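You operate a simulated robot arm through the tools that you are given. There is no shell and no other tool. Be economical: measure what you need, move in short steps, check, and stop when the job is done.

Carry out the task below with a simulated two-armed robot. There is one attempt and no reset: what you move stays moved.

JOB
Put the 36 grey valve with a black cap from the fitting bench on the packing bench and the 40 grey valve with a black cap on the set-up bench. Put the battery pack from the fitting bench on the long bench. Take the 44 grey housing from the fitting bench and leave it on the plate behind the feeder. Fetch the blue valve with a white cap with the smallest size on its label from the top of the pallet load and set it on top of the blue case there. Take the blue cap from the shelf under the base plate and leave it on the plate under the bar lights. Turn the black focus ring to 5. Do these in any order. Set down upright: grey valve with a black cap, battery pack, grey housing, blue valve with a white cap.

Only the result counts: the job must be done as asked and must still hold three seconds after the hand-in. Knocking over, shifting, dropping, spilling or breaking anything else fails it. Lids that push on must go on centred and level and be pressed home; caps that screw on are set level and turned clockwise until they are tight.

ROBOT AND FRAMES
Two 7-joint arms with two-finger parallel grippers on one trunk, on a base that drives. Base frame: it is fixed to the floor where the robot stands at the start and does not move with it; the origin is under the middle of the robot, x ahead of it, y to its left, z up; the surface under the hand at the start is at about z = 860. Units: mm, rad, N and s.
The left shoulder is at the start at [20, 138, 1562], the right one opposite. Places, roughly: battery pack [250, -500, 1000]; black focus ring [3000, 2800, 900]; blue cap (4x4x3 cm) [2500, 1600, 400]; blue case [-500, 1000, 750]; blue valve with a white cap [-750, 750, 750]; grey housing [250, -250, 1000]; grey valve with a black cap [500, -250, 1000]; long bench [3800, -200, 900]; packing bench [-600, 1900, 900]; plate behind the feeder (16x21 cm) [1960, 3680, 860]; plate under the bar lights (27x16 cm) [2920, 2120, 860]; set-up bench [5300, -200, 900]. Payload 1.57 kg a hand.
The TCP of each hand is the grasp point between the finger pads, 30 mm short of the fingertips. In the tool frame z runs along the fingers and y along their closing line. The gripper opens to 80 mm. The fingers are 17 mm wide and 12 mm thick; the gripper's body (40 by 82 mm) begins 80 mm behind the TCP.
Orientation is that of the tool frame in the base frame, as a unit quaternion [x, y, z, w]. With the fingers straight down and closing along the base's y, the tool's x points along the base's -x, its y along +y and its z along -z.

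CONTROLS
- The arms move only by the tool jog_arm. It takes "left_deltas", "right_deltas" or both (then of equal length, played together; a hand with none holds still); each is one flat list of numbers, 7 for each row, row after row: the opening, from 0 (shut) to 1 (fully open), then the shift along the base's x, y, z in mm, then the turn, a rotation vector about the base's x, y, z in rad. In form: [fingers, tx, ty, tz, wx, wy, wz, fingers, tx, ty, tz, wx, wy, wz, ...]. A call has 1 to 12 rows; each row is the pose to reach, as a shift and turn from the pose commanded when the call began. Each row takes 0.2 s and may step no farther than 50 mm and 0.15 rad from the row before; otherwise, or with a gripper value out of range, the whole call is refused. Where a pose cannot be reached the arm comes as near as it can. A force on the tool above 40 N (or 10 N above the force at the start of the call, whichever is more), or a blocked arm, ends the call early, and 0.2 s more pass. The fingers move at their own pace (about 45 mm/s each) and stop on an object; they squeeze with about 29 N. The grip force told is the motor's: it shows also when the fingers shut on nothing. Time passes only in rows, and 0.2 s behind the last, so rows that repeat a pose let the fingers close. The reply holds the time, the measured pose of the TCP, the force on the tool along the base axes, the opening and the grip force, in the units named above and with some noise, with the torque about the TCP (base axes, N m) and any sound that the robot's microphone picked up.
- Cameras (640 x 400 px; columns grow to the right, rows downward): "scene" is now at [152, 18.1, 1401.9]; the picture's right is [0.34, -0.94, 0.00], its down [-0.88, -0.32, -0.36] and it looks along [0.34, 0.12, -0.93] (base axes); focal length 214 px, centre (320, 200). "left" rides on the left gripper at [72, 7, -122] in its tool frame; the picture's right is [-0.09, 1.00, 0.00], its down [-0.84, -0.08, -0.54] and it looks along [-0.54, -0.05, 0.84] (tool axes); focal length 238 px, centre (320, 200). "right" rides on the right gripper at [72, -7, -122] in its tool frame; the picture's right is [0.09, 1.00, 0.00], its down [-0.84, 0.08, -0.54] and it looks along [-0.54, 0.05, 0.84] (tool axes); focal length 238 px, centre (320, 200). There is no depth. A picture from a camera that has moved, and an enlarged one, comes with that camera's place and axes in the base frame and with its lens.
- grab_frame(camera): a new picture of that camera. It takes no simulated time.
- lift_body(by): slides the trunk up (or, below 0, down) by that many mm; the arms and the scene camera ride with it, the base frame stays. It gives what a move gives, with no picture.
- roll_base(legs): drives the robot by 1 to 6 legs, each [ahead, left, turn to the left] in mm, mm and rad, along the robot's own axes; the way and the turn of a leg run together, so that a leg with both is an arc; at most 1500 mm and 3.142 rad a leg. The arms and the cameras ride along, it lands a little off, and it stops where it bumps. It gives what a move gives.
- head_to(pan, tilt): turns the head with the scene camera to pan (to the left, within 1.047 rad either way) and tilt (down, from -0.506 to 1.204), counted from straight ahead of the robot. It gives what a move gives.
- zoom(camera, box): a new picture of the part [left, top, right, bottom] of that camera's present view, enlarged. It takes no simulated time.
- sign_off(): hands the job in; it is judged then, once.

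Go step by step. Nothing tells you exact positions but the pictures and the camera data: compare them with the known pose of the tool, close in by small moves and look again before you grip or let go. The budget is 196 turns and 176 pictures, counting those below and the enlarged ones. Unless the task says otherwise, let go and move clear before handing in, and close with one line.

The tools are called after "Emit:" as a command line: name --argument value ..., lists and objects as JSON in quotes. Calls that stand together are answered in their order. jog_arm: Moves the arms, as the interface text tells. Its arguments: {"type":"object","properties":{"left_deltas":{"type":"array","items":{"type":"number"}},"right_deltas":{"type":"array","items":{"type":"number"}}},"required":[]} The other tools are called the same way: lift_body (by) slides the trunk up or down; roll_base (legs) drives the base; head_to (pan, tilt) turns the head that bears the scene camera; grab_frame (camera) takes a picture; zoom (camera, box) takes an enlarged picture of a part of a camera's view; sign_off () hands the job in.

At the start:

```text
t: 0.0
left_ee_pos: [240.5, -22.3, 1200.5]
left_ee_rot: [-0.001, 1.0, 0.0, 0.001]
left_contact_force: [-0.1, -0.8, -0.9]
left_moment: [0.01, 0.0, 0.01]
left_width: 80.0
left_grip_force: 0.1
right_ee_pos: [228.3, -263.9, 1166.0]
right_ee_rot: [0.0, 1.0, -0.001, 0.0]
right_contact_force: [-0.7, -1.3, -0.2]
right_moment: [0.01, -0.02, -0.02]
right_width: 79.9
right_grip_force: 0.0
trunk travel left (down, up): [-937.0, 303.0]
robot x, y, heading: [1.5, 0.5, -0.001]
head pan, tilt: [0.346, 1.201]
```

scene: 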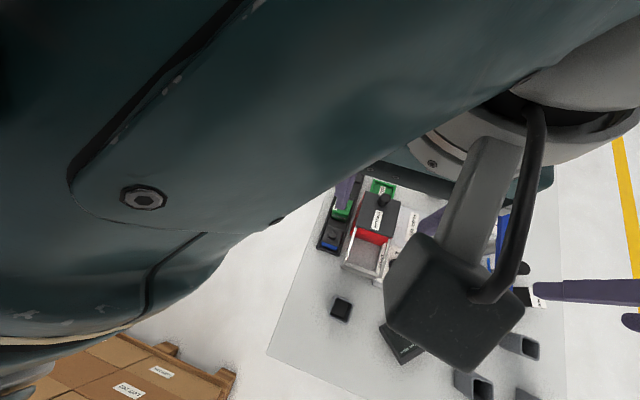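
right: 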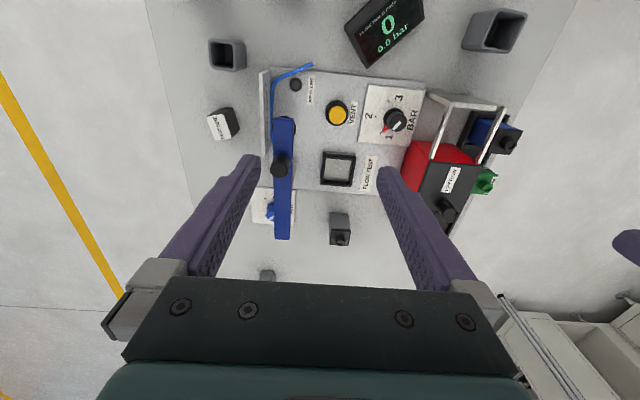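
left: 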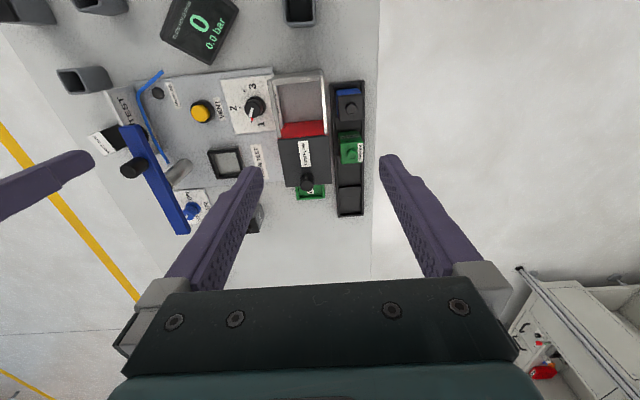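

The hand cameras look down on a bench with a panel, a feeder-like box and small parts. I'll turn the head toward the fitting bench to identify the parts.

Emit:
head_to --pan -0.5 --tilt 0.9

Emit:
grab_frame --camera "scene"

Emit:
zoom --camera "right" --box '[180, 0, 540, 225]'

Emit:
zoom --camera "left" --box '[60, 60, 380, 260]'

```text
t: 1.2
left_ee_pos: [240.8, -22.1, 1200.6]
left_ee_rot: [0.0, 1.0, 0.0, 0.001]
left_contact_force: [-0.7, -0.4, 0.7]
left_moment: [0.01, 0.02, 0.0]
left_width: 80.2
left_grip_force: 0.0
right_ee_pos: [229.4, -264.2, 1164.9]
right_ee_rot: [0.0, 1.0, -0.001, 0.0]
right_contact_force: [-1.4, 1.1, 0.3]
right_moment: [0.01, -0.01, 0.02]
right_width: 79.9
right_grip_force: 0.0
trunk travel left (down, up): [-937.0, 303.0]
robot x, y, heading: [4.0, -1.1, 0.0]
head pan, tilt: [-0.499, 0.901]
```

```text
172 pictures are left
camera scene: at [165.7, -36.4, 1421.4], right [-0.47, -0.88, 0.0], down [-0.69, 0.37, -0.62], along [0.54, -0.29, -0.79], focal length 214 px, centre (320, 200)
```

scene: 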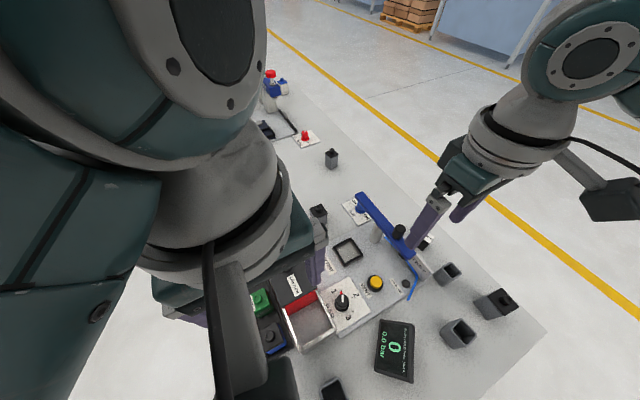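

```text
1.78 times, centred on (360, 112) of right
camera zoom: at [157.3, -269.8, 1285.4], right [-0.09, 1.0, 0.0], down [0.84, 0.08, 0.54], along [0.54, 0.05, -0.84], focal length 424 px, centre (249, 356)
```

zoom: 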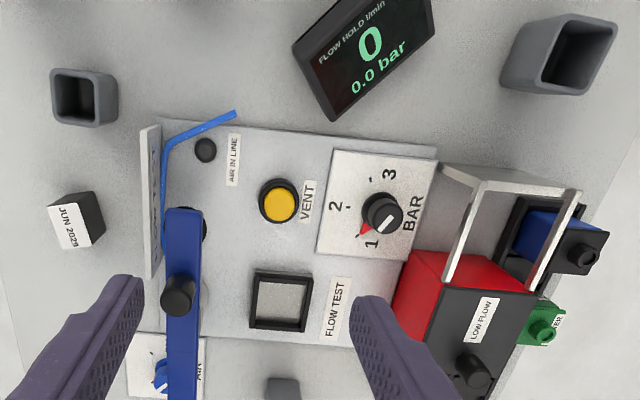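

```text
2.00 times, centred on (220, 160) of left
camera zoom: at [169.6, -16.4, 1324.0], right [0.09, 1.0, 0.0], down [0.84, -0.08, 0.54], along [0.54, -0.05, -0.84], focal length 477 px, centre (520, 280)
```

zoom: 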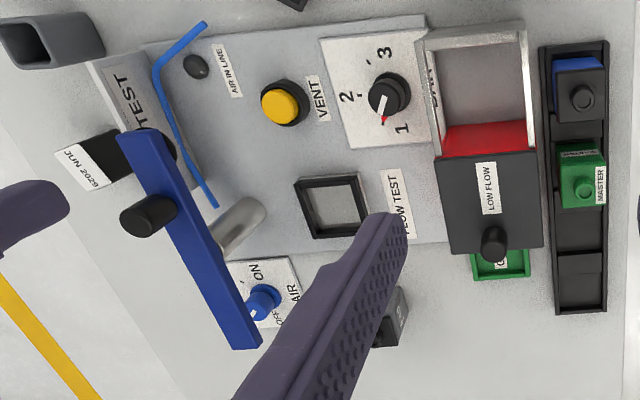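

The bench holds small grey posts, hollow grey boxes and a test panel. I need finer views of the labels.

Emit:
zoom --camera "scene" --box '[250, 60, 410, 160]'

Emit:
zoom --camera "scene" --box '[300, 140, 460, 240]'

Emit:
zoom --camera "scene" --box '[390, 240, 550, 340]'

Emit:
zoom --camera "right" --box '[180, 180, 420, 300]'

```text
4.00 times, centred on (330, 110) of scene
camera zoom: at [165.7, -36.4, 1421.4], right [-0.47, -0.88, 0.0], down [-0.69, 0.37, -0.62], along [0.54, -0.29, -0.79], focal length 858 px, centre (280, 560)
```

zoom: 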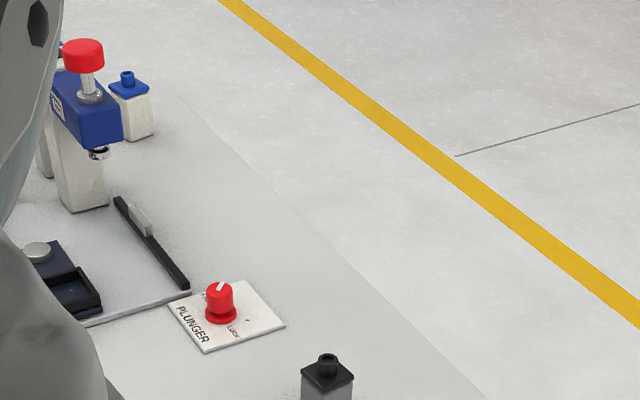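

```text
4.00 times, centred on (380, 190) of scene
camera zoom: at [165.7, -36.4, 1421.4], right [-0.47, -0.88, 0.0], down [-0.69, 0.37, -0.62], along [0.54, -0.29, -0.79], focal length 858 px, centre (80, 240)
```

zoom: 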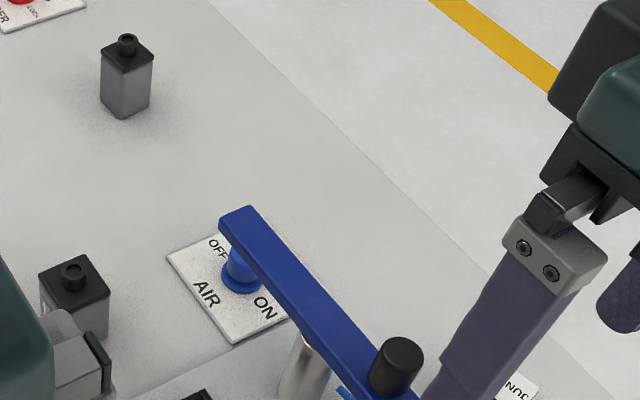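

```text
4.00 times, centred on (470, 290) of scene
camera zoom: at [165.7, -36.4, 1421.4], right [-0.47, -0.88, 0.0], down [-0.69, 0.37, -0.62], along [0.54, -0.29, -0.79], focal length 858 px, centre (-280, -160)
```

zoom: 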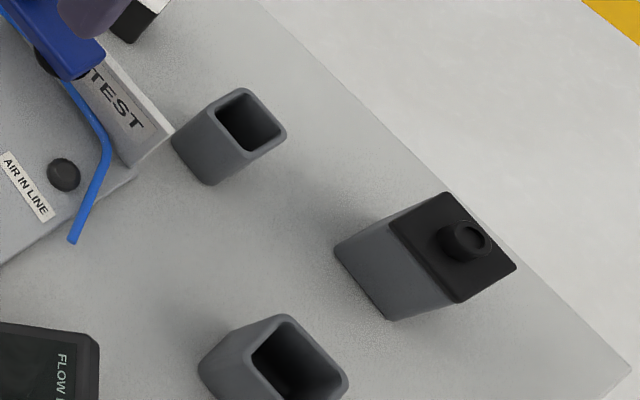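

```text
2.67 times, centred on (300, 240) of right
camera zoom: at [157.3, -269.8, 1285.4], right [-0.09, 1.0, 0.0], down [0.84, 0.08, 0.54], along [0.54, 0.05, -0.84], focal length 636 px, centre (373, 93)
```

zoom: 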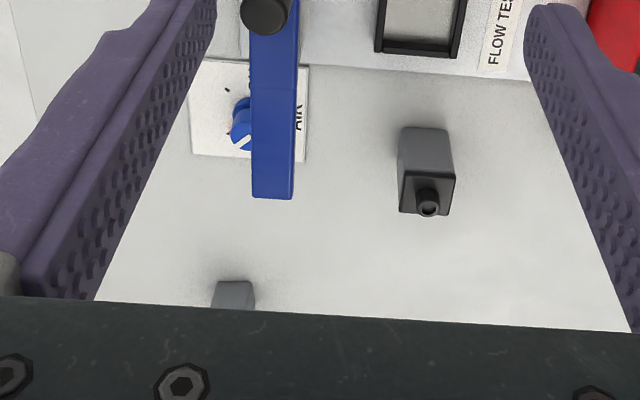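

Three capped valves and several hollow housings are visible; the size may be printed on their sides. Zooming in on these.

Emit:
zoom --camera "left" --box '[235, 185, 285, 235]'

Emit:
zoom --camera "left" --box '[0, 0, 160, 100]'

Emit:
zoom --camera "scene" --box '[310, 300, 470, 400]'

Emit:
zoom --camera "right" --box '[190, 20, 350, 150]'

```text
8.00 times, centred on (260, 210) of left
camera zoom: at [169.6, -16.4, 1324.0], right [0.09, 1.0, 0.0], down [0.84, -0.08, 0.54], along [0.54, -0.05, -0.84], focal length 1907 px, centre (800, 120)
```

zoom: 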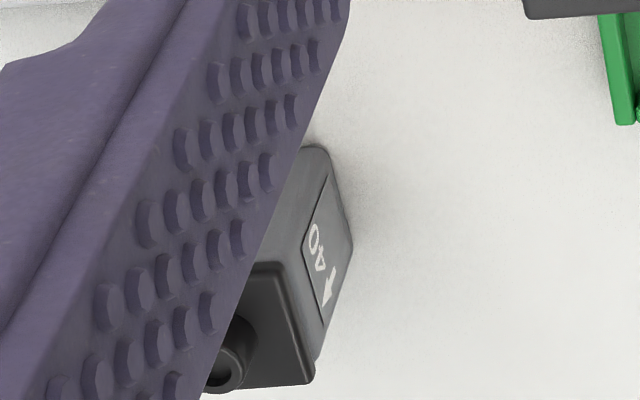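

```text
4.00 times, centred on (80, 50) of left
camera zoom: at [169.6, -16.4, 1324.0], right [0.09, 1.0, 0.0], down [0.84, -0.08, 0.54], along [0.54, -0.05, -0.84], focal length 953 px, centre (1280, 800)
```

zoom: 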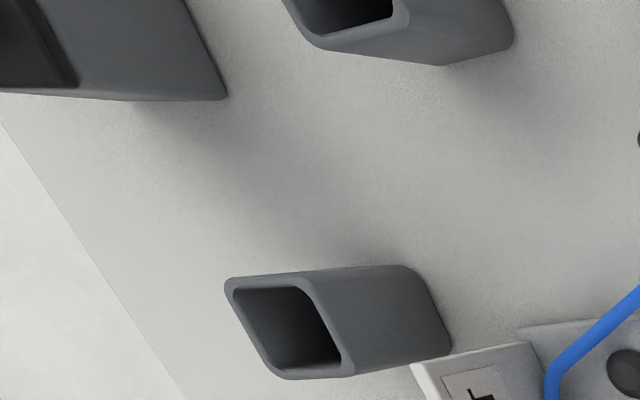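

```text
4.00 times, centred on (390, 350) of scene
camera zoom: at [165.7, -36.4, 1421.4], right [-0.47, -0.88, 0.0], down [-0.69, 0.37, -0.62], along [0.54, -0.29, -0.79], focal length 858 px, centre (40, -400)
```

zoom: 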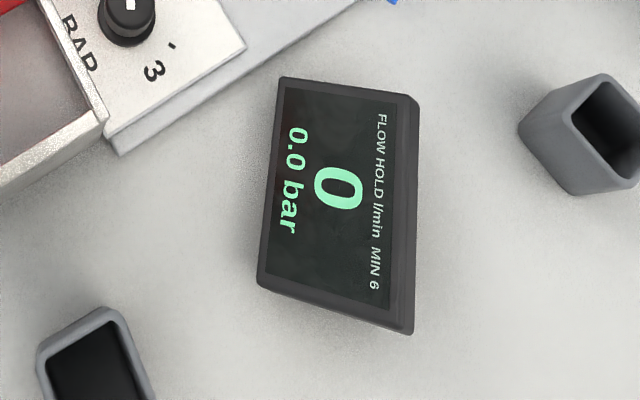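

```text
3.08 times, centred on (270, 85) of right
camera zoom: at [157.3, -269.8, 1285.4], right [-0.09, 1.0, 0.0], down [0.84, 0.08, 0.54], along [0.54, 0.05, -0.84], focal length 733 px, centre (474, 554)
```

zoom: 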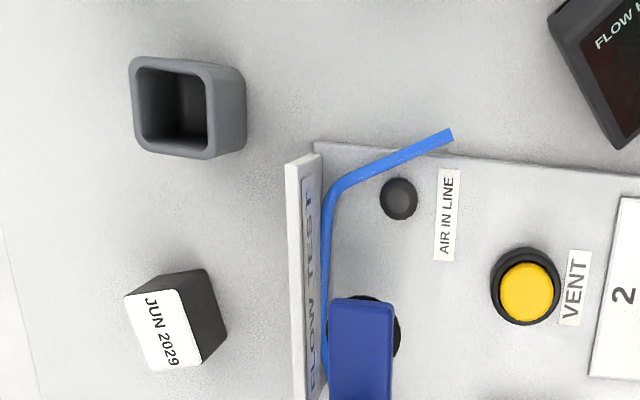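

Valve B at about [465,-200] is labelled 40. The left arm blocks the head camera, so I swing it out to the left and lift both hands a little.

Emit:
jog_arm --left_deltas '[1, 0, 45, 10, 0, 0, 0, 1, 0, 90, 20, 0, 0, 0, 1, 0, 135, 30, 0, 0, 0, 1, 0, 180, 40, 0, 0, 0, 1, 0, 225, 50, 0, 0, 0, 1, 0, 270, 60, 0, 0, 0]' --right_deltas '[1, 0, -40, 10, 0, 0, 0, 1, 0, -80, 20, 0, 0, 0, 1, 0, -80, 40, 0, 0, 0, 1, 0, -80, 60, 0, 0, 0, 1, 0, -80, 80, 0, 0, 0, 1, 0, -80, 100, 0, 0, 0]'

Emit:
head_to --pan -0.2 --tilt 1.2

Emit:
grab_frame --camera "scene"

Emit:
grab_frame --camera "right"

```text
t: 2.6
left_ee_pos: [235.7, 247.5, 1262.7]
left_ee_rot: [0.0, 1.0, -0.001, 0.0]
left_contact_force: [0.5, -0.6, 0.1]
left_moment: [0.02, -0.02, 0.02]
left_width: 79.9
left_grip_force: 0.1
right_ee_pos: [229.5, -342.9, 1260.1]
right_ee_rot: [-0.001, 1.0, -0.001, -0.001]
right_contact_force: [0.1, 0.4, 0.4]
right_moment: [0.01, -0.02, -0.02]
right_width: 79.9
right_grip_force: 0.1
trunk travel left (down, up): [-937.0, 303.0]
robot x, y, heading: [1.1, -3.1, -0.001]
head pan, tilt: [-0.499, 0.901]
```

```text
t: 3.4
left_ee_pos: [237.9, 247.9, 1263.4]
left_ee_rot: [0.0, 1.0, 0.001, 0.001]
left_contact_force: [-0.2, -0.8, 0.7]
left_moment: [0.01, 0.0, 0.0]
left_width: 80.0
left_grip_force: 0.1
right_ee_pos: [228.9, -343.0, 1261.2]
right_ee_rot: [0.0, 1.0, -0.001, 0.0]
right_contact_force: [0.4, 0.0, 0.5]
right_moment: [0.02, 0.03, 0.02]
right_width: 80.3
right_grip_force: 0.1
trunk travel left (down, up): [-937.0, 303.0]
robot x, y, heading: [3.3, 4.2, -0.001]
head pan, tilt: [-0.201, 1.201]
```

```text
161 pictures are left
camera scene: at [154.2, -12.0, 1401.9], right [-0.2, -0.98, 0.0], down [-0.91, 0.19, -0.36], along [0.36, -0.07, -0.93], focal length 214 px, centre (320, 200)
```

scene: 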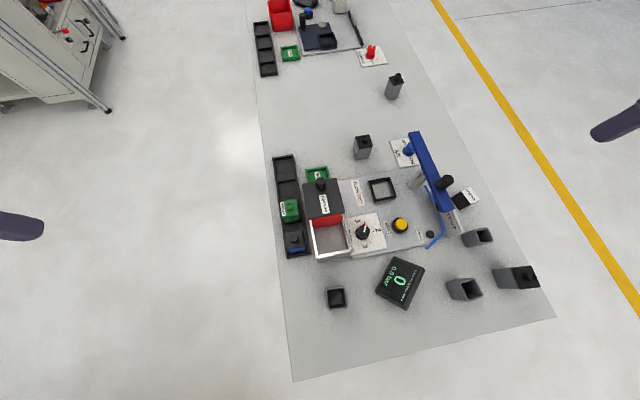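

```text
160 pictures are left
camera right: at [157.9, -349.9, 1381.8], right [-0.09, 1.0, 0.0], down [0.84, 0.08, 0.54], along [0.54, 0.05, -0.84], focal length 238 px, centre (320, 200)
```

right: 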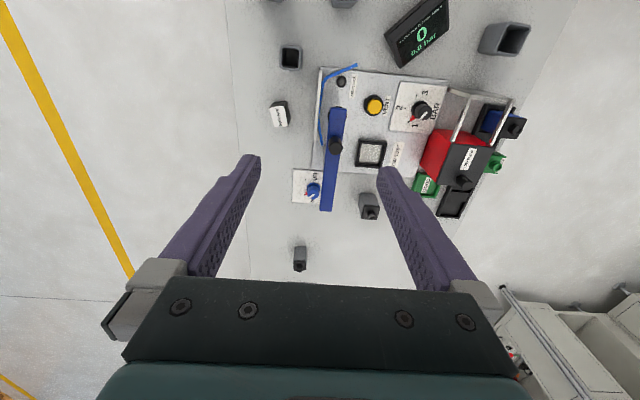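

Now a clear view. Zooming on the right-side items and the far end.

Emit:
zoom --camera "scene" --box '[420, 175, 548, 310]'

Emit:
zoom --camera "scene" --box '[240, 0, 420, 110]'

Emit:
zoom --camera "scene" --box '[265, 140, 365, 320]'

Emit:
zoom --camera "right" --box '[240, 0, 400, 130]'

```text
2.96 times, centred on (484, 242) of scene
camera zoom: at [154.2, -12.0, 1401.9], right [-0.2, -0.98, 0.0], down [-0.91, 0.19, -0.36], along [0.36, -0.07, -0.93], focal length 636 px, centre (-166, 74)
```

zoom: 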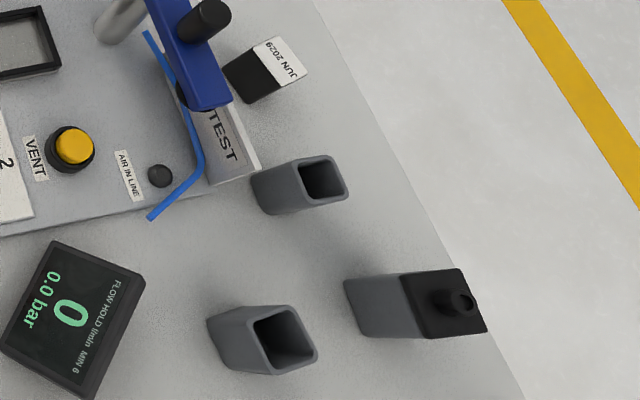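

```text
3.56 times, centred on (330, 55) of scene
camera zoom: at [154.2, -12.0, 1401.9], right [-0.2, -0.98, 0.0], down [-0.91, 0.19, -0.36], along [0.36, -0.07, -0.93], focal length 763 px, centre (284, 716)
```

zoom: 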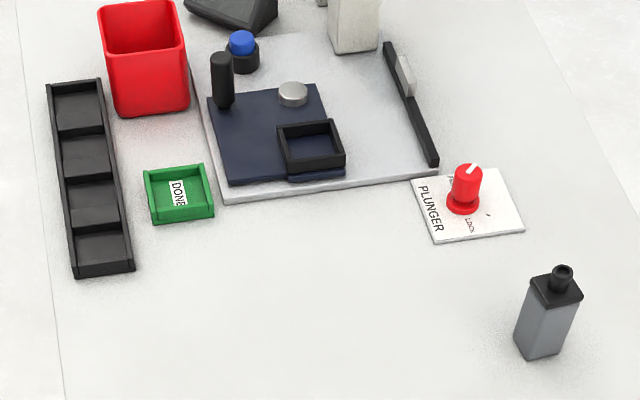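

```text
2.22 times, centred on (315, 230) of scene
camera zoom: at [154.2, -12.0, 1401.9], right [-0.2, -0.98, 0.0], down [-0.91, 0.19, -0.36], along [0.36, -0.07, -0.93], focal length 477 px, centre (331, 133)
```

zoom: 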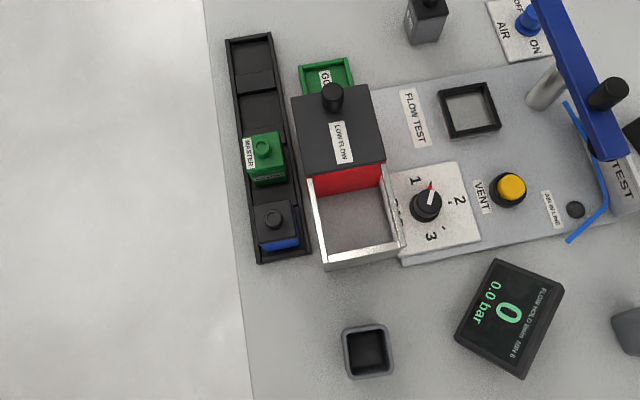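

```text
3.08 times, centred on (320, 65) of right
camera zoom: at [157.9, -349.9, 1381.8], right [-0.09, 1.0, 0.0], down [0.84, 0.08, 0.54], along [0.54, 0.05, -0.84], focal length 733 px, centre (320, 615)
```

zoom: 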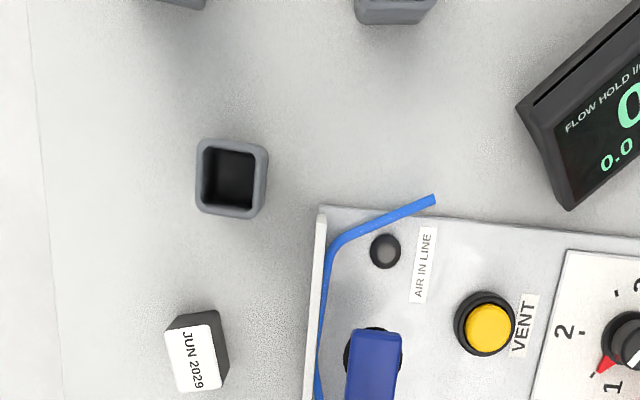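

Battery pack should be the "JUN 2029" block near [277,-420]; the housings are at about [179,-400], [80,-307], [120,-40]. I'll back off and drive round to the right side of the bench, facing it (+y), to see the other faces.

Emit:
roll_base --legs '[[-400, 0, 0], [0, -1000, 0], [700, 0, 0], [0, 0, 1.571]]'

Emit:
head_to --pan 0 --tilt 0.9

Emit:
grab_frame --camera "scene"

```text
t: 17.9
left_ee_pos: [30.2, -776.5, 1264.1]
left_ee_rot: [-0.697, 0.717, 0.0, 0.0]
left_contact_force: [-0.2, 0.2, 0.1]
left_moment: [-0.03, 0.01, -0.03]
left_width: 80.0
left_grip_force: 0.2
right_ee_pos: [620.4, -800.5, 1261.0]
right_ee_rot: [-0.698, 0.717, -0.001, 0.0]
right_contact_force: [0.8, 1.1, -0.6]
right_moment: [-0.01, 0.01, -0.01]
right_width: 80.2
right_grip_force: 0.1
trunk travel left (down, up): [-937.0, 303.0]
robot x, y, heading: [277.0, -1019.7, 1.543]
head pan, tilt: [-0.201, 1.201]
```

```text
t: 18.7
left_ee_pos: [31.6, -776.6, 1263.8]
left_ee_rot: [-0.698, 0.716, 0.0, 0.0]
left_contact_force: [0.0, 0.2, 0.1]
left_moment: [0.01, -0.01, 0.01]
left_width: 80.0
left_grip_force: 0.1
right_ee_pos: [621.3, -800.4, 1261.3]
right_ee_rot: [-0.698, 0.716, 0.0, 0.001]
right_contact_force: [0.8, -0.1, 0.0]
right_moment: [0.01, -0.05, -0.02]
right_width: 79.7
right_grip_force: 0.1
trunk travel left (down, up): [-937.0, 303.0]
robot x, y, heading: [271.6, -1021.8, 1.546]
head pan, tilt: [0.0, 0.901]
```

```text
155 pictures are left
camera scene: at [276.2, -846.1, 1421.7], right [1.0, -0.03, 0.0], down [-0.02, -0.78, -0.62], along [0.02, 0.62, -0.78], focal length 214 px, centre (320, 200)
```

scene: 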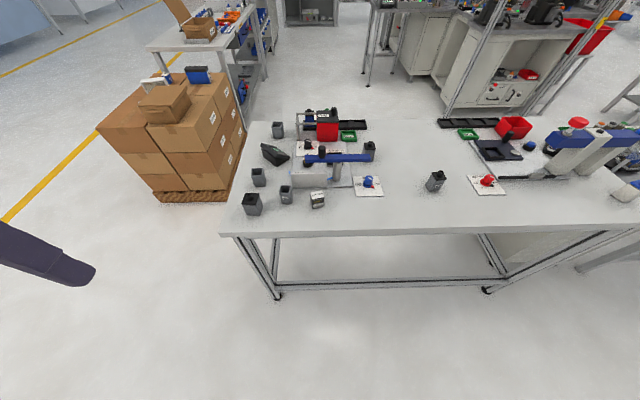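

From this side the items face me. Zooming on the labels.

Emit:
zoom --camera "scene" --box '[236, 160, 336, 222]'

Emit:
zoom --camera "scene" --box '[400, 150, 480, 200]'

Emit:
zoom --camera "scene" --box '[100, 60, 260, 160]'

```text
6.40 times, centred on (286, 191) of scene
camera zoom: at [276.2, -846.1, 1421.7], right [1.0, -0.03, 0.0], down [-0.02, -0.78, -0.62], along [0.02, 0.62, -0.78], focal length 1373 px, centre (538, 258)
```

zoom: 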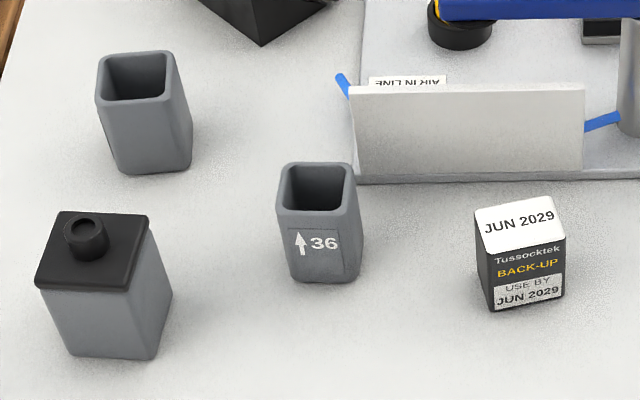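

```text
8.00 times, centred on (440, 175) of scene
camera zoom: at [276.2, -846.1, 1421.7], right [1.0, -0.03, 0.0], down [-0.02, -0.78, -0.62], along [0.02, 0.62, -0.78], focal length 1716 px, centre (-640, 400)
```

zoom: 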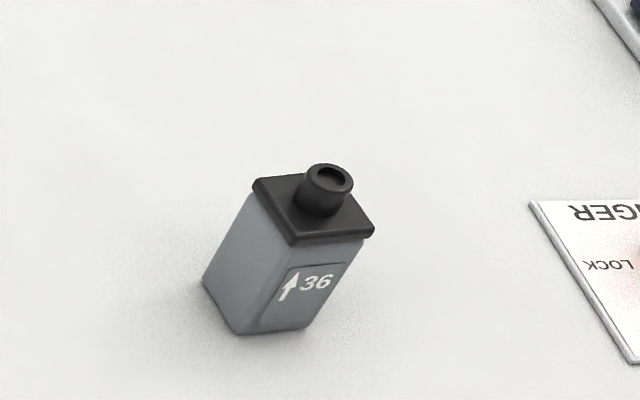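

```text
4.00 times, centred on (180, 110) of scene
camera zoom: at [276.2, -846.1, 1421.7], right [1.0, -0.03, 0.0], down [-0.02, -0.78, -0.62], along [0.02, 0.62, -0.78], focal length 858 px, centre (880, 560)
```

zoom: 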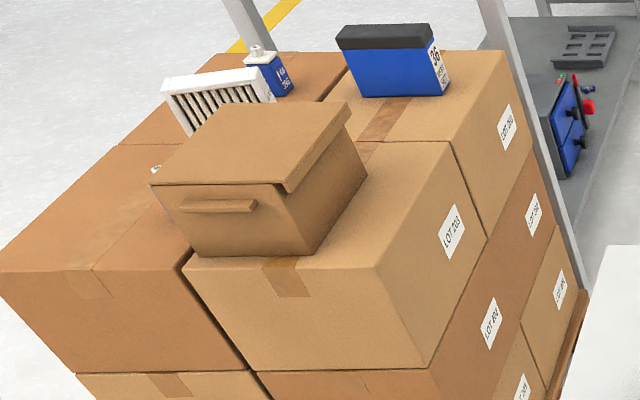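

Valve A is the 36, and the "BACK-UP" block is the battery pack. H1 is a 36; checking the third housing and the pallet items.

Emit:
zoom --camera "scene" --box '[246, 110, 306, 150]'

Emit:
zoom --camera "scene" --box '[160, 60, 220, 98]'

```text
10.00 times, centred on (276, 130) of scene
camera zoom: at [276.2, -846.1, 1421.7], right [1.0, -0.03, 0.0], down [-0.02, -0.78, -0.62], along [0.02, 0.62, -0.78], focal length 2145 px, centre (760, 900)
```

zoom: 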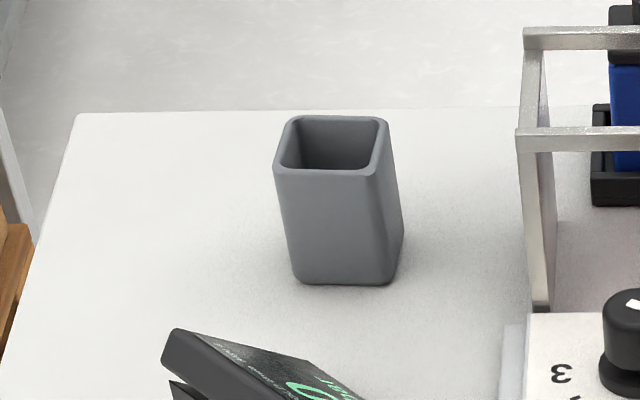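

```text
10.53 times, centred on (190, 79) of scene
camera zoom: at [276.2, -846.1, 1421.7], right [1.0, -0.03, 0.0], down [-0.02, -0.78, -0.62], along [0.02, 0.62, -0.78], focal length 2258 px, centre (1688, 1474)
```

zoom: 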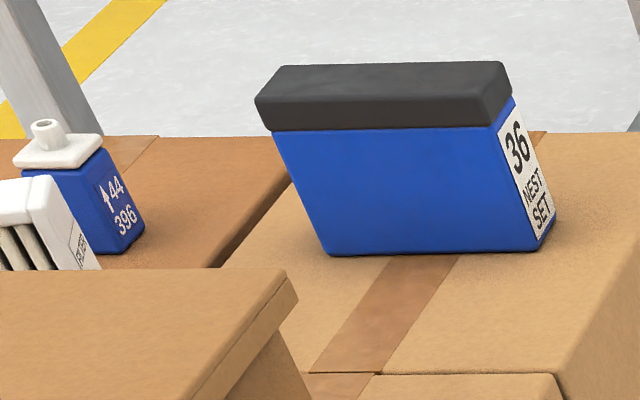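

I'll work from this side: drive in closer at x≈410, y≈-800 and lower the trunk 300 so the arms can reach forward.

Emit:
roll_base --legs '[[225, -132, 0.025]]'

Emit:
lift_body --by -280

Emit:
grab_frame --camera "scene"

```text
t: 20.5
left_ee_pos: [158.9, -565.9, 1262.8]
left_ee_rot: [-0.706, 0.708, 0.0, 0.001]
left_contact_force: [0.5, -0.2, 0.1]
left_moment: [0.01, 0.04, -0.03]
left_width: 79.9
left_grip_force: 0.1
right_ee_pos: [750.0, -575.0, 1260.6]
right_ee_rot: [-0.706, 0.709, 0.0, 0.0]
right_contact_force: [-0.2, 0.0, -0.2]
right_moment: [-0.04, 0.0, -0.03]
right_width: 79.9
right_grip_force: 0.1
trunk travel left (down, up): [-937.0, 303.0]
robot x, y, heading: [403.2, -804.0, 1.569]
head pan, tilt: [0.0, 0.901]
```

```text
t: 23.4
left_ee_pos: [160.1, -565.3, 982.6]
left_ee_rot: [-0.706, 0.708, 0.0, 0.001]
left_contact_force: [-0.1, 0.2, -0.2]
left_moment: [-0.01, -0.03, -0.01]
left_width: 80.3
left_grip_force: 0.2
right_ee_pos: [749.6, -575.0, 981.4]
right_ee_rot: [-0.705, 0.709, 0.0, 0.001]
right_contact_force: [0.5, 0.2, -0.7]
right_moment: [0.0, -0.01, -0.02]
right_width: 80.0
right_grip_force: 0.0
trunk travel left (down, up): [-657.0, 583.0]
robot x, y, heading: [405.1, -800.6, 1.565]
head pan, tilt: [0.0, 0.901]
```

```text
149 pictures are left
camera scene: at [406.6, -629.3, 1141.8], right [1.0, 0.0, 0.0], down [0.0, -0.78, -0.62], along [0.0, 0.62, -0.78], focal length 214 px, centre (320, 200)
```

scene: 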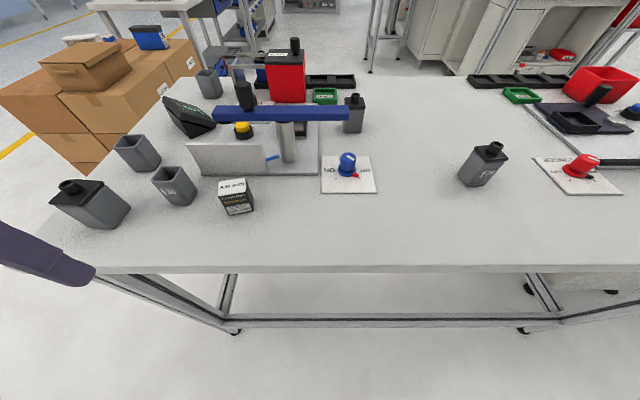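

Zooming for exact edges of the battery and valves A and B.

Emit:
zoom --camera "scene" --box '[205, 170, 269, 220]'

Emit:
zoom --camera "scene" --box '[325, 85, 389, 145]'

Emit:
zoom --camera "scene" --box '[450, 135, 514, 195]'

```text
8.00 times, centred on (237, 195) of scene
camera zoom: at [406.6, -629.3, 1141.8], right [1.0, 0.0, 0.0], down [0.0, -0.78, -0.62], along [0.0, 0.62, -0.78], focal length 1716 px, centre (984, 240)
```

zoom: 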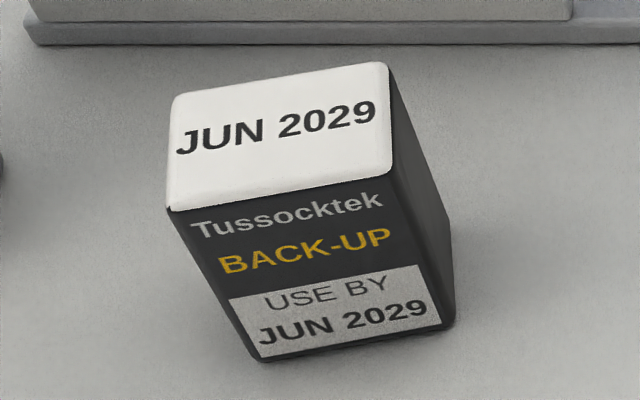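

```text
6.67 times, centred on (357, 115) of scene
camera zoom: at [406.6, -629.3, 1141.8], right [1.0, 0.0, 0.0], down [0.0, -0.78, -0.62], along [0.0, 0.62, -0.78], focal length 1430 px, centre (73, 767)
```

zoom: 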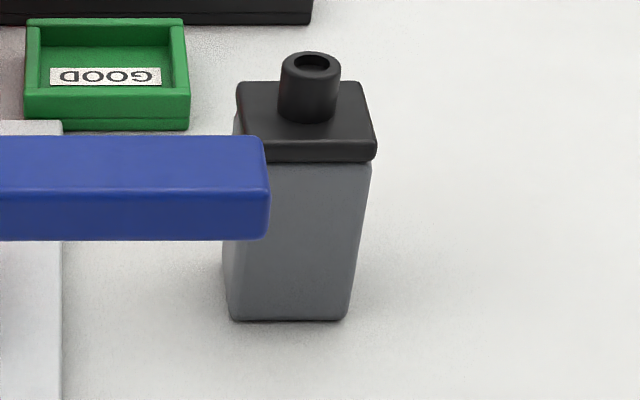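

```text
6.67 times, centred on (482, 165) of scene
camera zoom: at [406.6, -629.3, 1141.8], right [1.0, 0.0, 0.0], down [0.0, -0.78, -0.62], along [0.0, 0.62, -0.78], focal length 1430 px, centre (-760, 433)
```

zoom: 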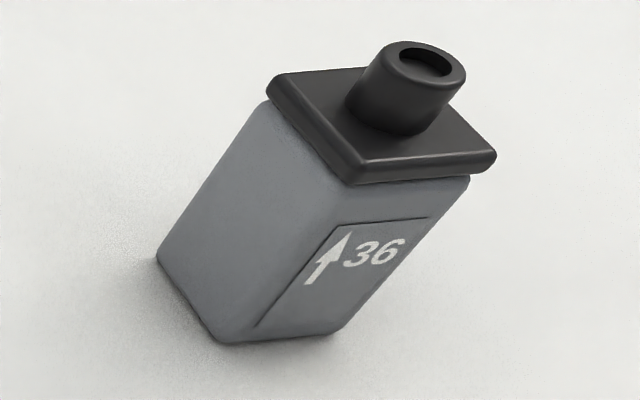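

Battery is about 38×28×47 with yaw +12° centred near [276,-418]; valve B (40) centred near [479,-193]. Moving the hands above them.

Emit:
jog_arm --left_deltas '[1, 29, 37, 5, 0, 0, 0.1, 1, 58, 74, 5, 0, 0, 0.21, 1, 87, 110, 5, 0, 0, 0.21, 1, 116, 147, 5, 0, 0, 0.21, 1, 116, 147, 5, 0, 0, 0.21, 1, 116, 147, 5, 0, 0, 0.21, 1, 116, 147, 5, 0, 0, 0.21, 1, 116, 147, 5, 0, 0, 0.21, 1, 116, 147, 5, 0, 0, 0.21, 1, 116, 147, 5, 0, 0, 0.21, 1, 116, 147, 5, 0, 0, 0.21, 1, 116, 147, 5, 0, 0, 0.21]' --right_deltas '[1, 0, 0, 40, 0, 0, 0, 1, -25, 35, 50, 0, 0, 0, 1, -50, 70, 50, 0, 0, 0, 1, -77, 108, 50, 0, 0, 0, 1, -104, 146, 50, 0, 0, 0, 1, -131, 184, 50, 0, 0, 0, 1, -158, 222, 50, 0, 0, 0, 1, -185, 260, 50, 0, 0, 0, 1, -212, 298, 50, 0, 0, 0, 1, -239, 336, 50, 0, 0, 0, 1, -258, 362, 50, 0, 0, 0, 1, -271, 382, 50, 0, 0, 0]'

Emit:
grab_frame --camera "left"

Emit:
grab_frame --camera "right"

```text
t: 25.9
left_ee_pos: [273.1, -417.5, 989.1]
left_ee_rot: [0.777, -0.63, 0.001, 0.0]
left_contact_force: [0.1, -0.5, -0.7]
left_moment: [-0.01, -0.02, -0.01]
left_width: 80.1
left_grip_force: 0.1
right_ee_pos: [522.9, -332.2, 1035.0]
right_ee_rot: [-0.706, 0.708, -0.001, 0.001]
right_contact_force: [-0.2, -0.8, 0.0]
right_moment: [0.01, 0.03, 0.0]
right_width: 80.1
right_grip_force: 0.0
right hand out of reach, approached as far as the arm can: row 8, 9, 10, 11, 12
trunk travel left (down, up): [-657.0, 583.0]
robot x, y, heading: [408.5, -805.9, 1.567]
head pan, tilt: [0.0, 0.901]
```

```text
145 pictures are left
camera left: at [281.6, -491.5, 1111.9], right [-0.99, -0.11, 0.0], down [-0.1, 0.83, 0.54], along [-0.06, 0.54, -0.84], focal length 238 px, centre (320, 200)
```

left: 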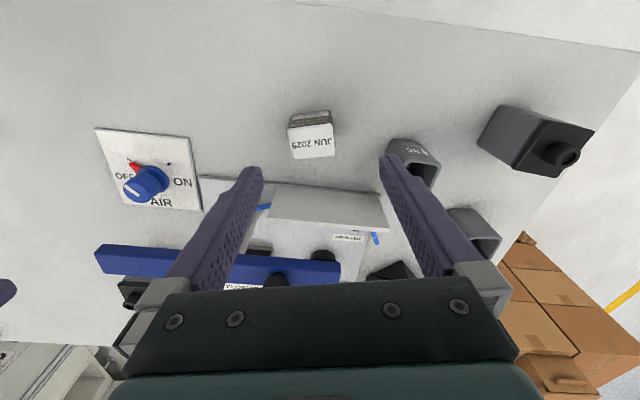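

```text
144 pictures are left
camera right: at [528.5, -404.1, 1155.7], right [-1.0, -0.09, 0.0], down [-0.08, 0.84, 0.54], along [-0.05, 0.54, -0.84], focal length 238 px, centre (320, 200)
```

right: 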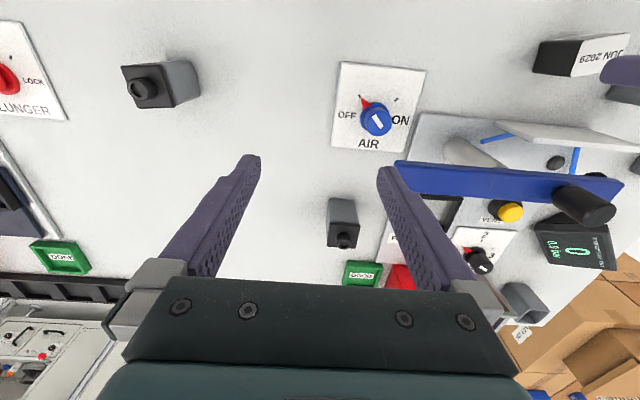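

Left hand is above the battery; nudging +6 in x, descending and gripping. The right hand is short of B, so I'll lower the trunk and move in afterwards.

Emit:
jog_arm --left_deltas '[1, 6, -1.5, -45, 0, 0, 0.03, 1, 6, -1.5, -80, 0, 0, 0.03, 1, 6, -1.5, -96, 0, 0, 0.03, 1, 6, -1.5, -96, 0, 0, 0.03, 0.3, 6, -1.5, -96, 0, 0, 0.03, 0.2, 6, -1.5, -96, 0, 0, 0.03, 0.1, 6, -1.5, -96, 0, 0, 0.03, 0.1, 6, -1.5, -96, 0, 0, 0.03, 0.1, 6, -1.5, -96, 0, 0, 0.03]'

Emit:
grab_frame --camera "left"

```text
t: 27.9
left_ee_pos: [280.3, -421.2, 893.0]
left_ee_rot: [0.785, -0.619, 0.0, -0.001]
left_contact_force: [0.8, -0.5, 0.3]
left_moment: [0.02, 0.03, 0.0]
left_width: 39.3
left_grip_force: 29.5
right_ee_pos: [522.6, -331.9, 1035.0]
right_ee_rot: [-0.706, 0.708, 0.0, 0.0]
right_contact_force: [0.9, -0.2, 0.8]
right_moment: [0.01, -0.04, -0.01]
right_width: 80.1
right_grip_force: 0.1
trunk travel left (down, up): [-657.0, 583.0]
robot x, y, heading: [403.2, -804.6, 1.568]
head pan, tilt: [0.0, 0.901]
```

```text
143 pictures are left
camera left: at [292.4, -492.9, 1015.8], right [-0.99, -0.14, 0.0], down [-0.12, 0.83, 0.54], along [-0.08, 0.54, -0.84], focal length 238 px, centre (320, 200)
```

left: 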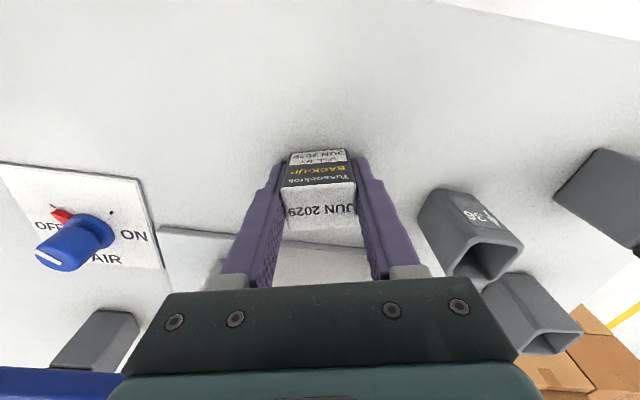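

Battery held. Lifting and drawing it back, then testing a careful base advance.

Emit:
jog_arm --left_deltas '[0.1, 0, 0, 40, 0, 0, 0, 0.1, 0, 0, 80, 0, 0, 0, 0.1, 0, 0, 120, 0, 0, 0, 0.1, 0, -40, 140, 0, 0, 0, 0.1, 0, -80, 150, 0, 0, 0, 0.1, 0, -120, 160, 0, 0, 0, 0.1, -10, -150, 170, 0, 0, 0]'

Emit:
roll_base --legs '[[80, 0, 0]]'

```text
t: 29.6
left_ee_pos: [274.5, -569.0, 1060.2]
left_ee_rot: [0.786, -0.618, 0.0, 0.0]
left_contact_force: [0.1, -0.3, -1.4]
left_moment: [0.01, -0.03, 0.0]
left_width: 39.5
left_grip_force: 28.7
right_ee_pos: [521.8, -332.8, 1034.8]
right_ee_rot: [-0.706, 0.708, 0.0, 0.0]
right_contact_force: [-0.4, 0.5, 0.3]
right_moment: [-0.04, -0.01, 0.01]
right_width: 79.9
right_grip_force: 0.1
trunk travel left (down, up): [-657.0, 583.0]
robot x, y, heading: [410.9, -805.0, 1.567]
head pan, tilt: [0.0, 0.901]
```

```text
t: 30.6
left_ee_pos: [274.0, -486.1, 1059.8]
left_ee_rot: [0.784, -0.62, 0.0, 0.0]
left_contact_force: [-0.4, 1.0, -0.2]
left_moment: [-0.03, -0.02, -0.02]
left_width: 39.7
left_grip_force: 29.4
right_ee_pos: [523.1, -249.6, 1034.7]
right_ee_rot: [-0.705, 0.709, -0.001, 0.0]
right_contact_force: [0.3, -0.8, 0.0]
right_moment: [-0.01, -0.01, -0.03]
right_width: 80.0
right_grip_force: 0.1
trunk travel left (down, up): [-657.0, 583.0]
robot x, y, heading: [409.8, -720.1, 1.563]
head pan, tilt: [0.0, 0.901]
```

No bump. Advancing 70 more, then a look with the right camera.

Emit:
roll_base --legs '[[70, 0, 0]]'

Emit:
jog_arm --right_deltas '[1, -20, -10, 0, 0, 0, 0, 1, -40, -20, 0, 0, 0, 0, 1, -43, -22, 0, 0, 0, 0]'

Emit:
grab_frame --camera "right"

```text
t: 31.6
left_ee_pos: [273.5, -415.8, 1060.1]
left_ee_rot: [0.785, -0.62, 0.001, 0.0]
left_contact_force: [0.2, 0.7, -1.9]
left_moment: [-0.02, 0.02, -0.01]
left_width: 39.4
left_grip_force: 29.4
right_ee_pos: [523.8, -179.2, 1034.3]
right_ee_rot: [-0.705, 0.709, -0.001, 0.0]
right_contact_force: [0.4, 0.2, 0.0]
right_moment: [0.02, -0.03, 0.0]
right_width: 80.1
right_grip_force: 0.0
trunk travel left (down, up): [-657.0, 583.0]
robot x, y, heading: [406.5, -651.1, 1.568]
head pan, tilt: [0.0, 0.901]
```

```text
t: 32.4
left_ee_pos: [274.7, -415.2, 1060.3]
left_ee_rot: [0.784, -0.62, 0.0, 0.0]
left_contact_force: [0.7, -0.5, -1.5]
left_moment: [0.03, 0.02, 0.0]
left_width: 39.4
left_grip_force: 29.6
right_ee_pos: [478.0, -191.5, 1035.3]
right_ee_rot: [-0.705, 0.71, -0.001, -0.001]
right_contact_force: [-0.5, 0.8, 0.1]
right_moment: [0.0, 0.02, 0.01]
right_width: 80.0
right_grip_force: 0.1
right hand out of reach, approached as far as the arm can: row 1, 2, 3
trunk travel left (down, up): [-657.0, 583.0]
robot x, y, heading: [405.7, -650.0, 1.56]
head pan, tilt: [0.0, 0.901]
```

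```text
142 pictures are left
camera right: at [484.0, -262.9, 1156.0], right [-1.0, -0.09, 0.0], down [-0.07, 0.84, 0.54], along [-0.05, 0.54, -0.84], focal length 238 px, centre (320, 200)
```

right: 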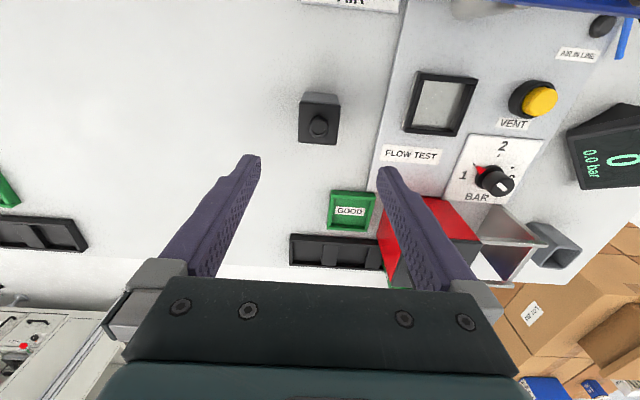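

B is centred near [480,-199]. Pulling the battery hand back, advancing 70 more, then descending on B.

Emit:
jog_arm --left_deltas '[0.1, 0, -40, 0, 0, 0, 0, 0.1, 0, -80, 10, 0, 0, 0, 0.1, 0, -100, 20, 0, 0, 0]'

Emit:
roll_base --legs '[[75, 0, 0]]'

Emit:
jog_arm --right_deltas '[1, 1, -40, 0, 0, 0, 0, 1, 1, -82, 0, 0, 0, 0, 1, 1, -82, -40, 0, 0, 0, 1, 1, -82, -60, 0, 0, 0]'

Emit:
grab_frame --camera "right"

```text
t: 33.2
left_ee_pos: [287.7, -452.1, 1073.4]
left_ee_rot: [0.784, -0.621, -0.012, 0.004]
left_contact_force: [-9.9, 10.6, -0.9]
left_moment: [-1.37, -1.27, -0.59]
left_width: 39.6
left_grip_force: 29.1
left hand out of reach, approached as far as the arm can: row 1, 2, 3
right_ee_pos: [477.7, -191.3, 1035.2]
right_ee_rot: [-0.705, 0.709, -0.001, -0.001]
right_contact_force: [0.2, -0.2, 0.2]
right_moment: [-0.01, -0.02, 0.0]
right_width: 80.0
right_grip_force: 0.0
trunk travel left (down, up): [-657.0, 583.0]
robot x, y, heading: [410.0, -650.5, 1.559]
head pan, tilt: [0.0, 0.901]
stopped in row 3 (left hand): the force on the tool passed its limit at 110 N (the readings are from after the stop); the commanded pose is now the measured one
```

```text
t: 34.2
left_ee_pos: [288.3, -376.9, 1074.1]
left_ee_rot: [0.784, -0.621, -0.011, 0.004]
left_contact_force: [-16.5, 18.8, -7.6]
left_moment: [-1.9, -2.12, -1.09]
left_width: 39.5
left_grip_force: 28.8
right_ee_pos: [478.5, -115.6, 1035.5]
right_ee_rot: [-0.705, 0.71, -0.002, 0.001]
right_contact_force: [-0.5, -0.5, 0.4]
right_moment: [-0.03, -0.01, 0.03]
right_width: 80.1
right_grip_force: 0.0
trunk travel left (down, up): [-657.0, 583.0]
robot x, y, heading: [408.2, -573.1, 1.562]
head pan, tilt: [0.0, 0.901]
```

```text
t: 35.2
left_ee_pos: [286.9, -377.3, 1073.9]
left_ee_rot: [0.784, -0.621, -0.011, 0.004]
left_contact_force: [-9.3, 10.7, -6.8]
left_moment: [-0.84, -1.13, -0.62]
left_width: 39.5
left_grip_force: 28.9
right_ee_pos: [451.1, -135.8, 965.5]
right_ee_rot: [-0.706, 0.709, -0.002, -0.001]
right_contact_force: [-0.4, -0.2, 0.4]
right_moment: [-0.03, -0.04, 0.03]
right_width: 80.0
right_grip_force: 0.0
right hand out of reach, approached as far as the arm can: row 1, 2, 3, 4
trunk travel left (down, up): [-657.0, 583.0]
robot x, y, heading: [405.5, -574.0, 1.571]
head pan, tilt: [0.0, 0.901]
```

```text
141 pictures are left
camera right: at [457.0, -208.4, 1086.8], right [-1.0, -0.09, 0.0], down [-0.07, 0.84, 0.54], along [-0.04, 0.54, -0.84], focal length 238 px, centre (320, 200)
```

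right: 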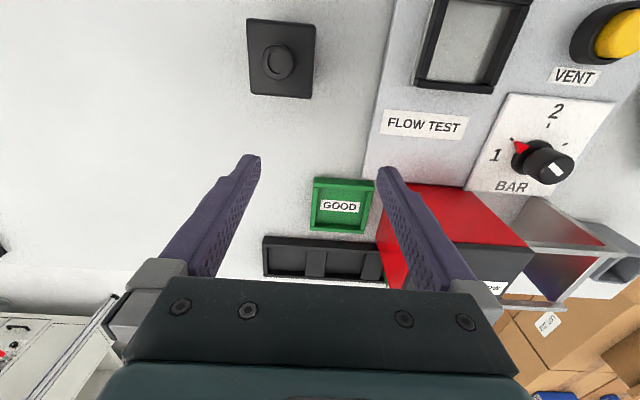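

Both arms behaved oddly—the left feels a steady push of ~10 N. Looking with the head camera.

Emit:
grab_frame --camera "scene"

Emit:
grab_frame --camera "left"

```text
140 pictures are left
camera scene: at [408.4, -400.6, 1141.7], right [1.0, -0.01, 0.0], down [-0.01, -0.78, -0.62], along [0.0, 0.62, -0.78], focal length 214 px, centre (320, 200)
```

scene: 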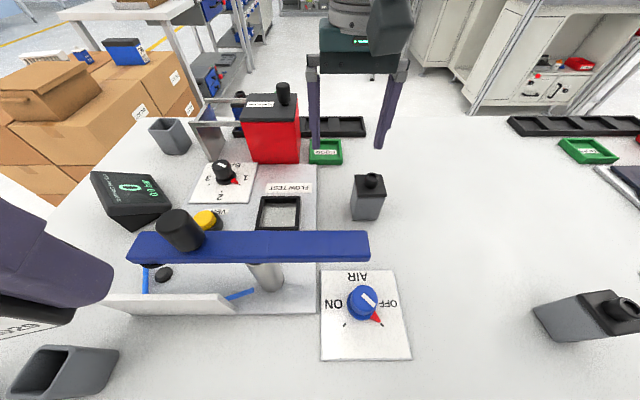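

```text
139 pictures are left
camera left: at [301.6, -451.3, 1196.4], right [-0.99, -0.14, 0.02], down [-0.1, 0.83, 0.55], along [-0.09, 0.54, -0.83], focal length 238 px, centre (320, 200)
```

left: 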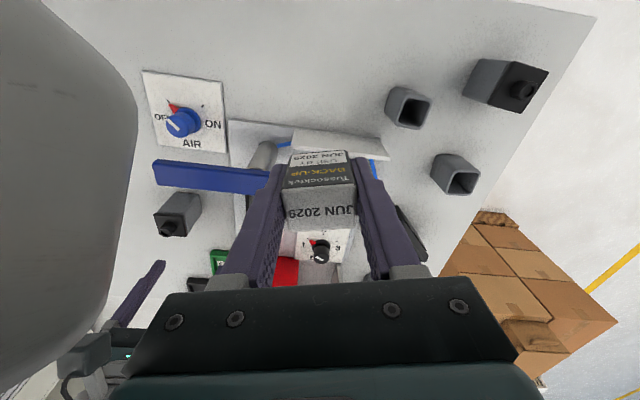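

The left hand is too close to the robot's own body; moving it outward (-x), then retrying the right hand backward toward B.

Emit:
jog_arm --left_deltas '[0.1, -30, 20, 0, 0, 0, 0, 0.1, -70, 30, 0, 0, 0, 0, 0.1, -110, 30, 0, 0, 0, 0, 0.1, -140, 30, 0, 0, 0, 0]' --right_deltas '[1, 0, 0, 20, 0, 0, 0, 1, 10, 0, 40, 0, 0, 0, 1, 20, 0, 60, 0, 0, 0, 1, 30, -10, 60, 0, 0, 0]'

Emit:
jog_arm --right_deltas '[1, 0, -20, 0, 0, 0, 0, 1, 0, -40, 0, 0, 0, 0, 1, 0, -55, 0, 0, 0, 0]'

```text
t: 36.2
left_ee_pos: [147.7, -348.2, 1071.7]
left_ee_rot: [0.784, -0.621, -0.012, 0.003]
left_contact_force: [-0.4, 0.2, -0.5]
left_moment: [-0.02, 0.01, 0.02]
left_width: 39.5
left_grip_force: 28.7
right_ee_pos: [474.8, -117.8, 1021.1]
right_ee_rot: [-0.705, 0.709, -0.002, 0.0]
right_contact_force: [-0.5, 0.4, -0.4]
right_moment: [0.0, 0.0, 0.02]
right_width: 80.0
right_grip_force: 0.0
right hand out of reach, approached as far as the arm can: row 1, 2, 3, 4
trunk travel left (down, up): [-657.0, 583.0]
robot x, y, heading: [407.8, -574.6, 1.562]
head pan, tilt: [0.0, 0.901]
```

```text
t: 37.0
left_ee_pos: [147.5, -347.6, 1071.7]
left_ee_rot: [0.784, -0.621, -0.01, 0.004]
left_contact_force: [0.3, 0.5, -0.6]
left_moment: [-0.02, -0.02, 0.03]
left_width: 39.4
left_grip_force: 29.6
right_ee_pos: [461.8, -122.3, 1016.2]
right_ee_rot: [-0.705, 0.709, -0.002, -0.001]
right_contact_force: [-0.3, 0.1, 0.2]
right_moment: [-0.03, -0.02, 0.03]
right_width: 80.1
right_grip_force: 0.1
right hand out of reach, approached as far as the arm can: row 1, 2, 3
trunk travel left (down, up): [-657.0, 583.0]
robot x, y, heading: [406.5, -573.7, 1.564]
head pan, tilt: [0.0, 0.901]
```

The commanded pose had drifted ahead of the measured one (it was beyond reach while I drove). It should now be about [467,-137,1031]; moving back until reachable.

Emit:
jog_arm --right_deltas '[1, 5, -40, 0, 0, 0, 0, 1, 13, -62, 0, 0, 0, 0, 1, 13, -62, 0, 0, 0, 0, 1, 13, -62, 0, 0, 0, 0]'

```text
t: 38.0
left_ee_pos: [147.0, -348.8, 1072.5]
left_ee_rot: [0.784, -0.621, -0.011, 0.003]
left_contact_force: [0.1, -1.7, -0.9]
left_moment: [0.0, 0.0, -0.04]
left_width: 39.5
left_grip_force: 28.6
right_ee_pos: [454.8, -126.5, 1009.5]
right_ee_rot: [-0.704, 0.71, -0.001, 0.0]
right_contact_force: [-0.6, 0.9, -0.3]
right_moment: [0.04, 0.01, -0.02]
right_width: 79.8
right_grip_force: 0.0
right hand out of reach, approached as far as the arm can: row 1, 2, 3, 4
trunk travel left (down, up): [-657.0, 583.0]
robot x, y, heading: [407.0, -576.0, 1.568]
head pan, tilt: [0.0, 0.901]
```

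Emit:
jog_arm --right_deltas '[1, 0, -40, 0, 0, 0, 0, 1, 0, -80, 0, 0, 0, 0, 1, 0, -80, 0, 0, 0, 0]'

```text
t: 38.8
left_ee_pos: [148.1, -347.1, 1071.2]
left_ee_rot: [0.784, -0.621, -0.01, 0.004]
left_contact_force: [-0.5, 0.0, -0.2]
left_moment: [-0.01, 0.0, 0.03]
left_width: 39.6
left_grip_force: 29.3
right_ee_pos: [424.7, -141.2, 992.1]
right_ee_rot: [-0.705, 0.71, -0.002, 0.001]
right_contact_force: [-0.4, 0.4, 0.2]
right_moment: [-0.03, 0.01, 0.02]
right_width: 79.9
right_grip_force: 0.1
right hand out of reach, approached as far as the arm can: row 1, 2, 3
trunk travel left (down, up): [-657.0, 583.0]
robot x, y, heading: [407.3, -575.5, 1.561]
head pan, tilt: [0.0, 0.901]
```

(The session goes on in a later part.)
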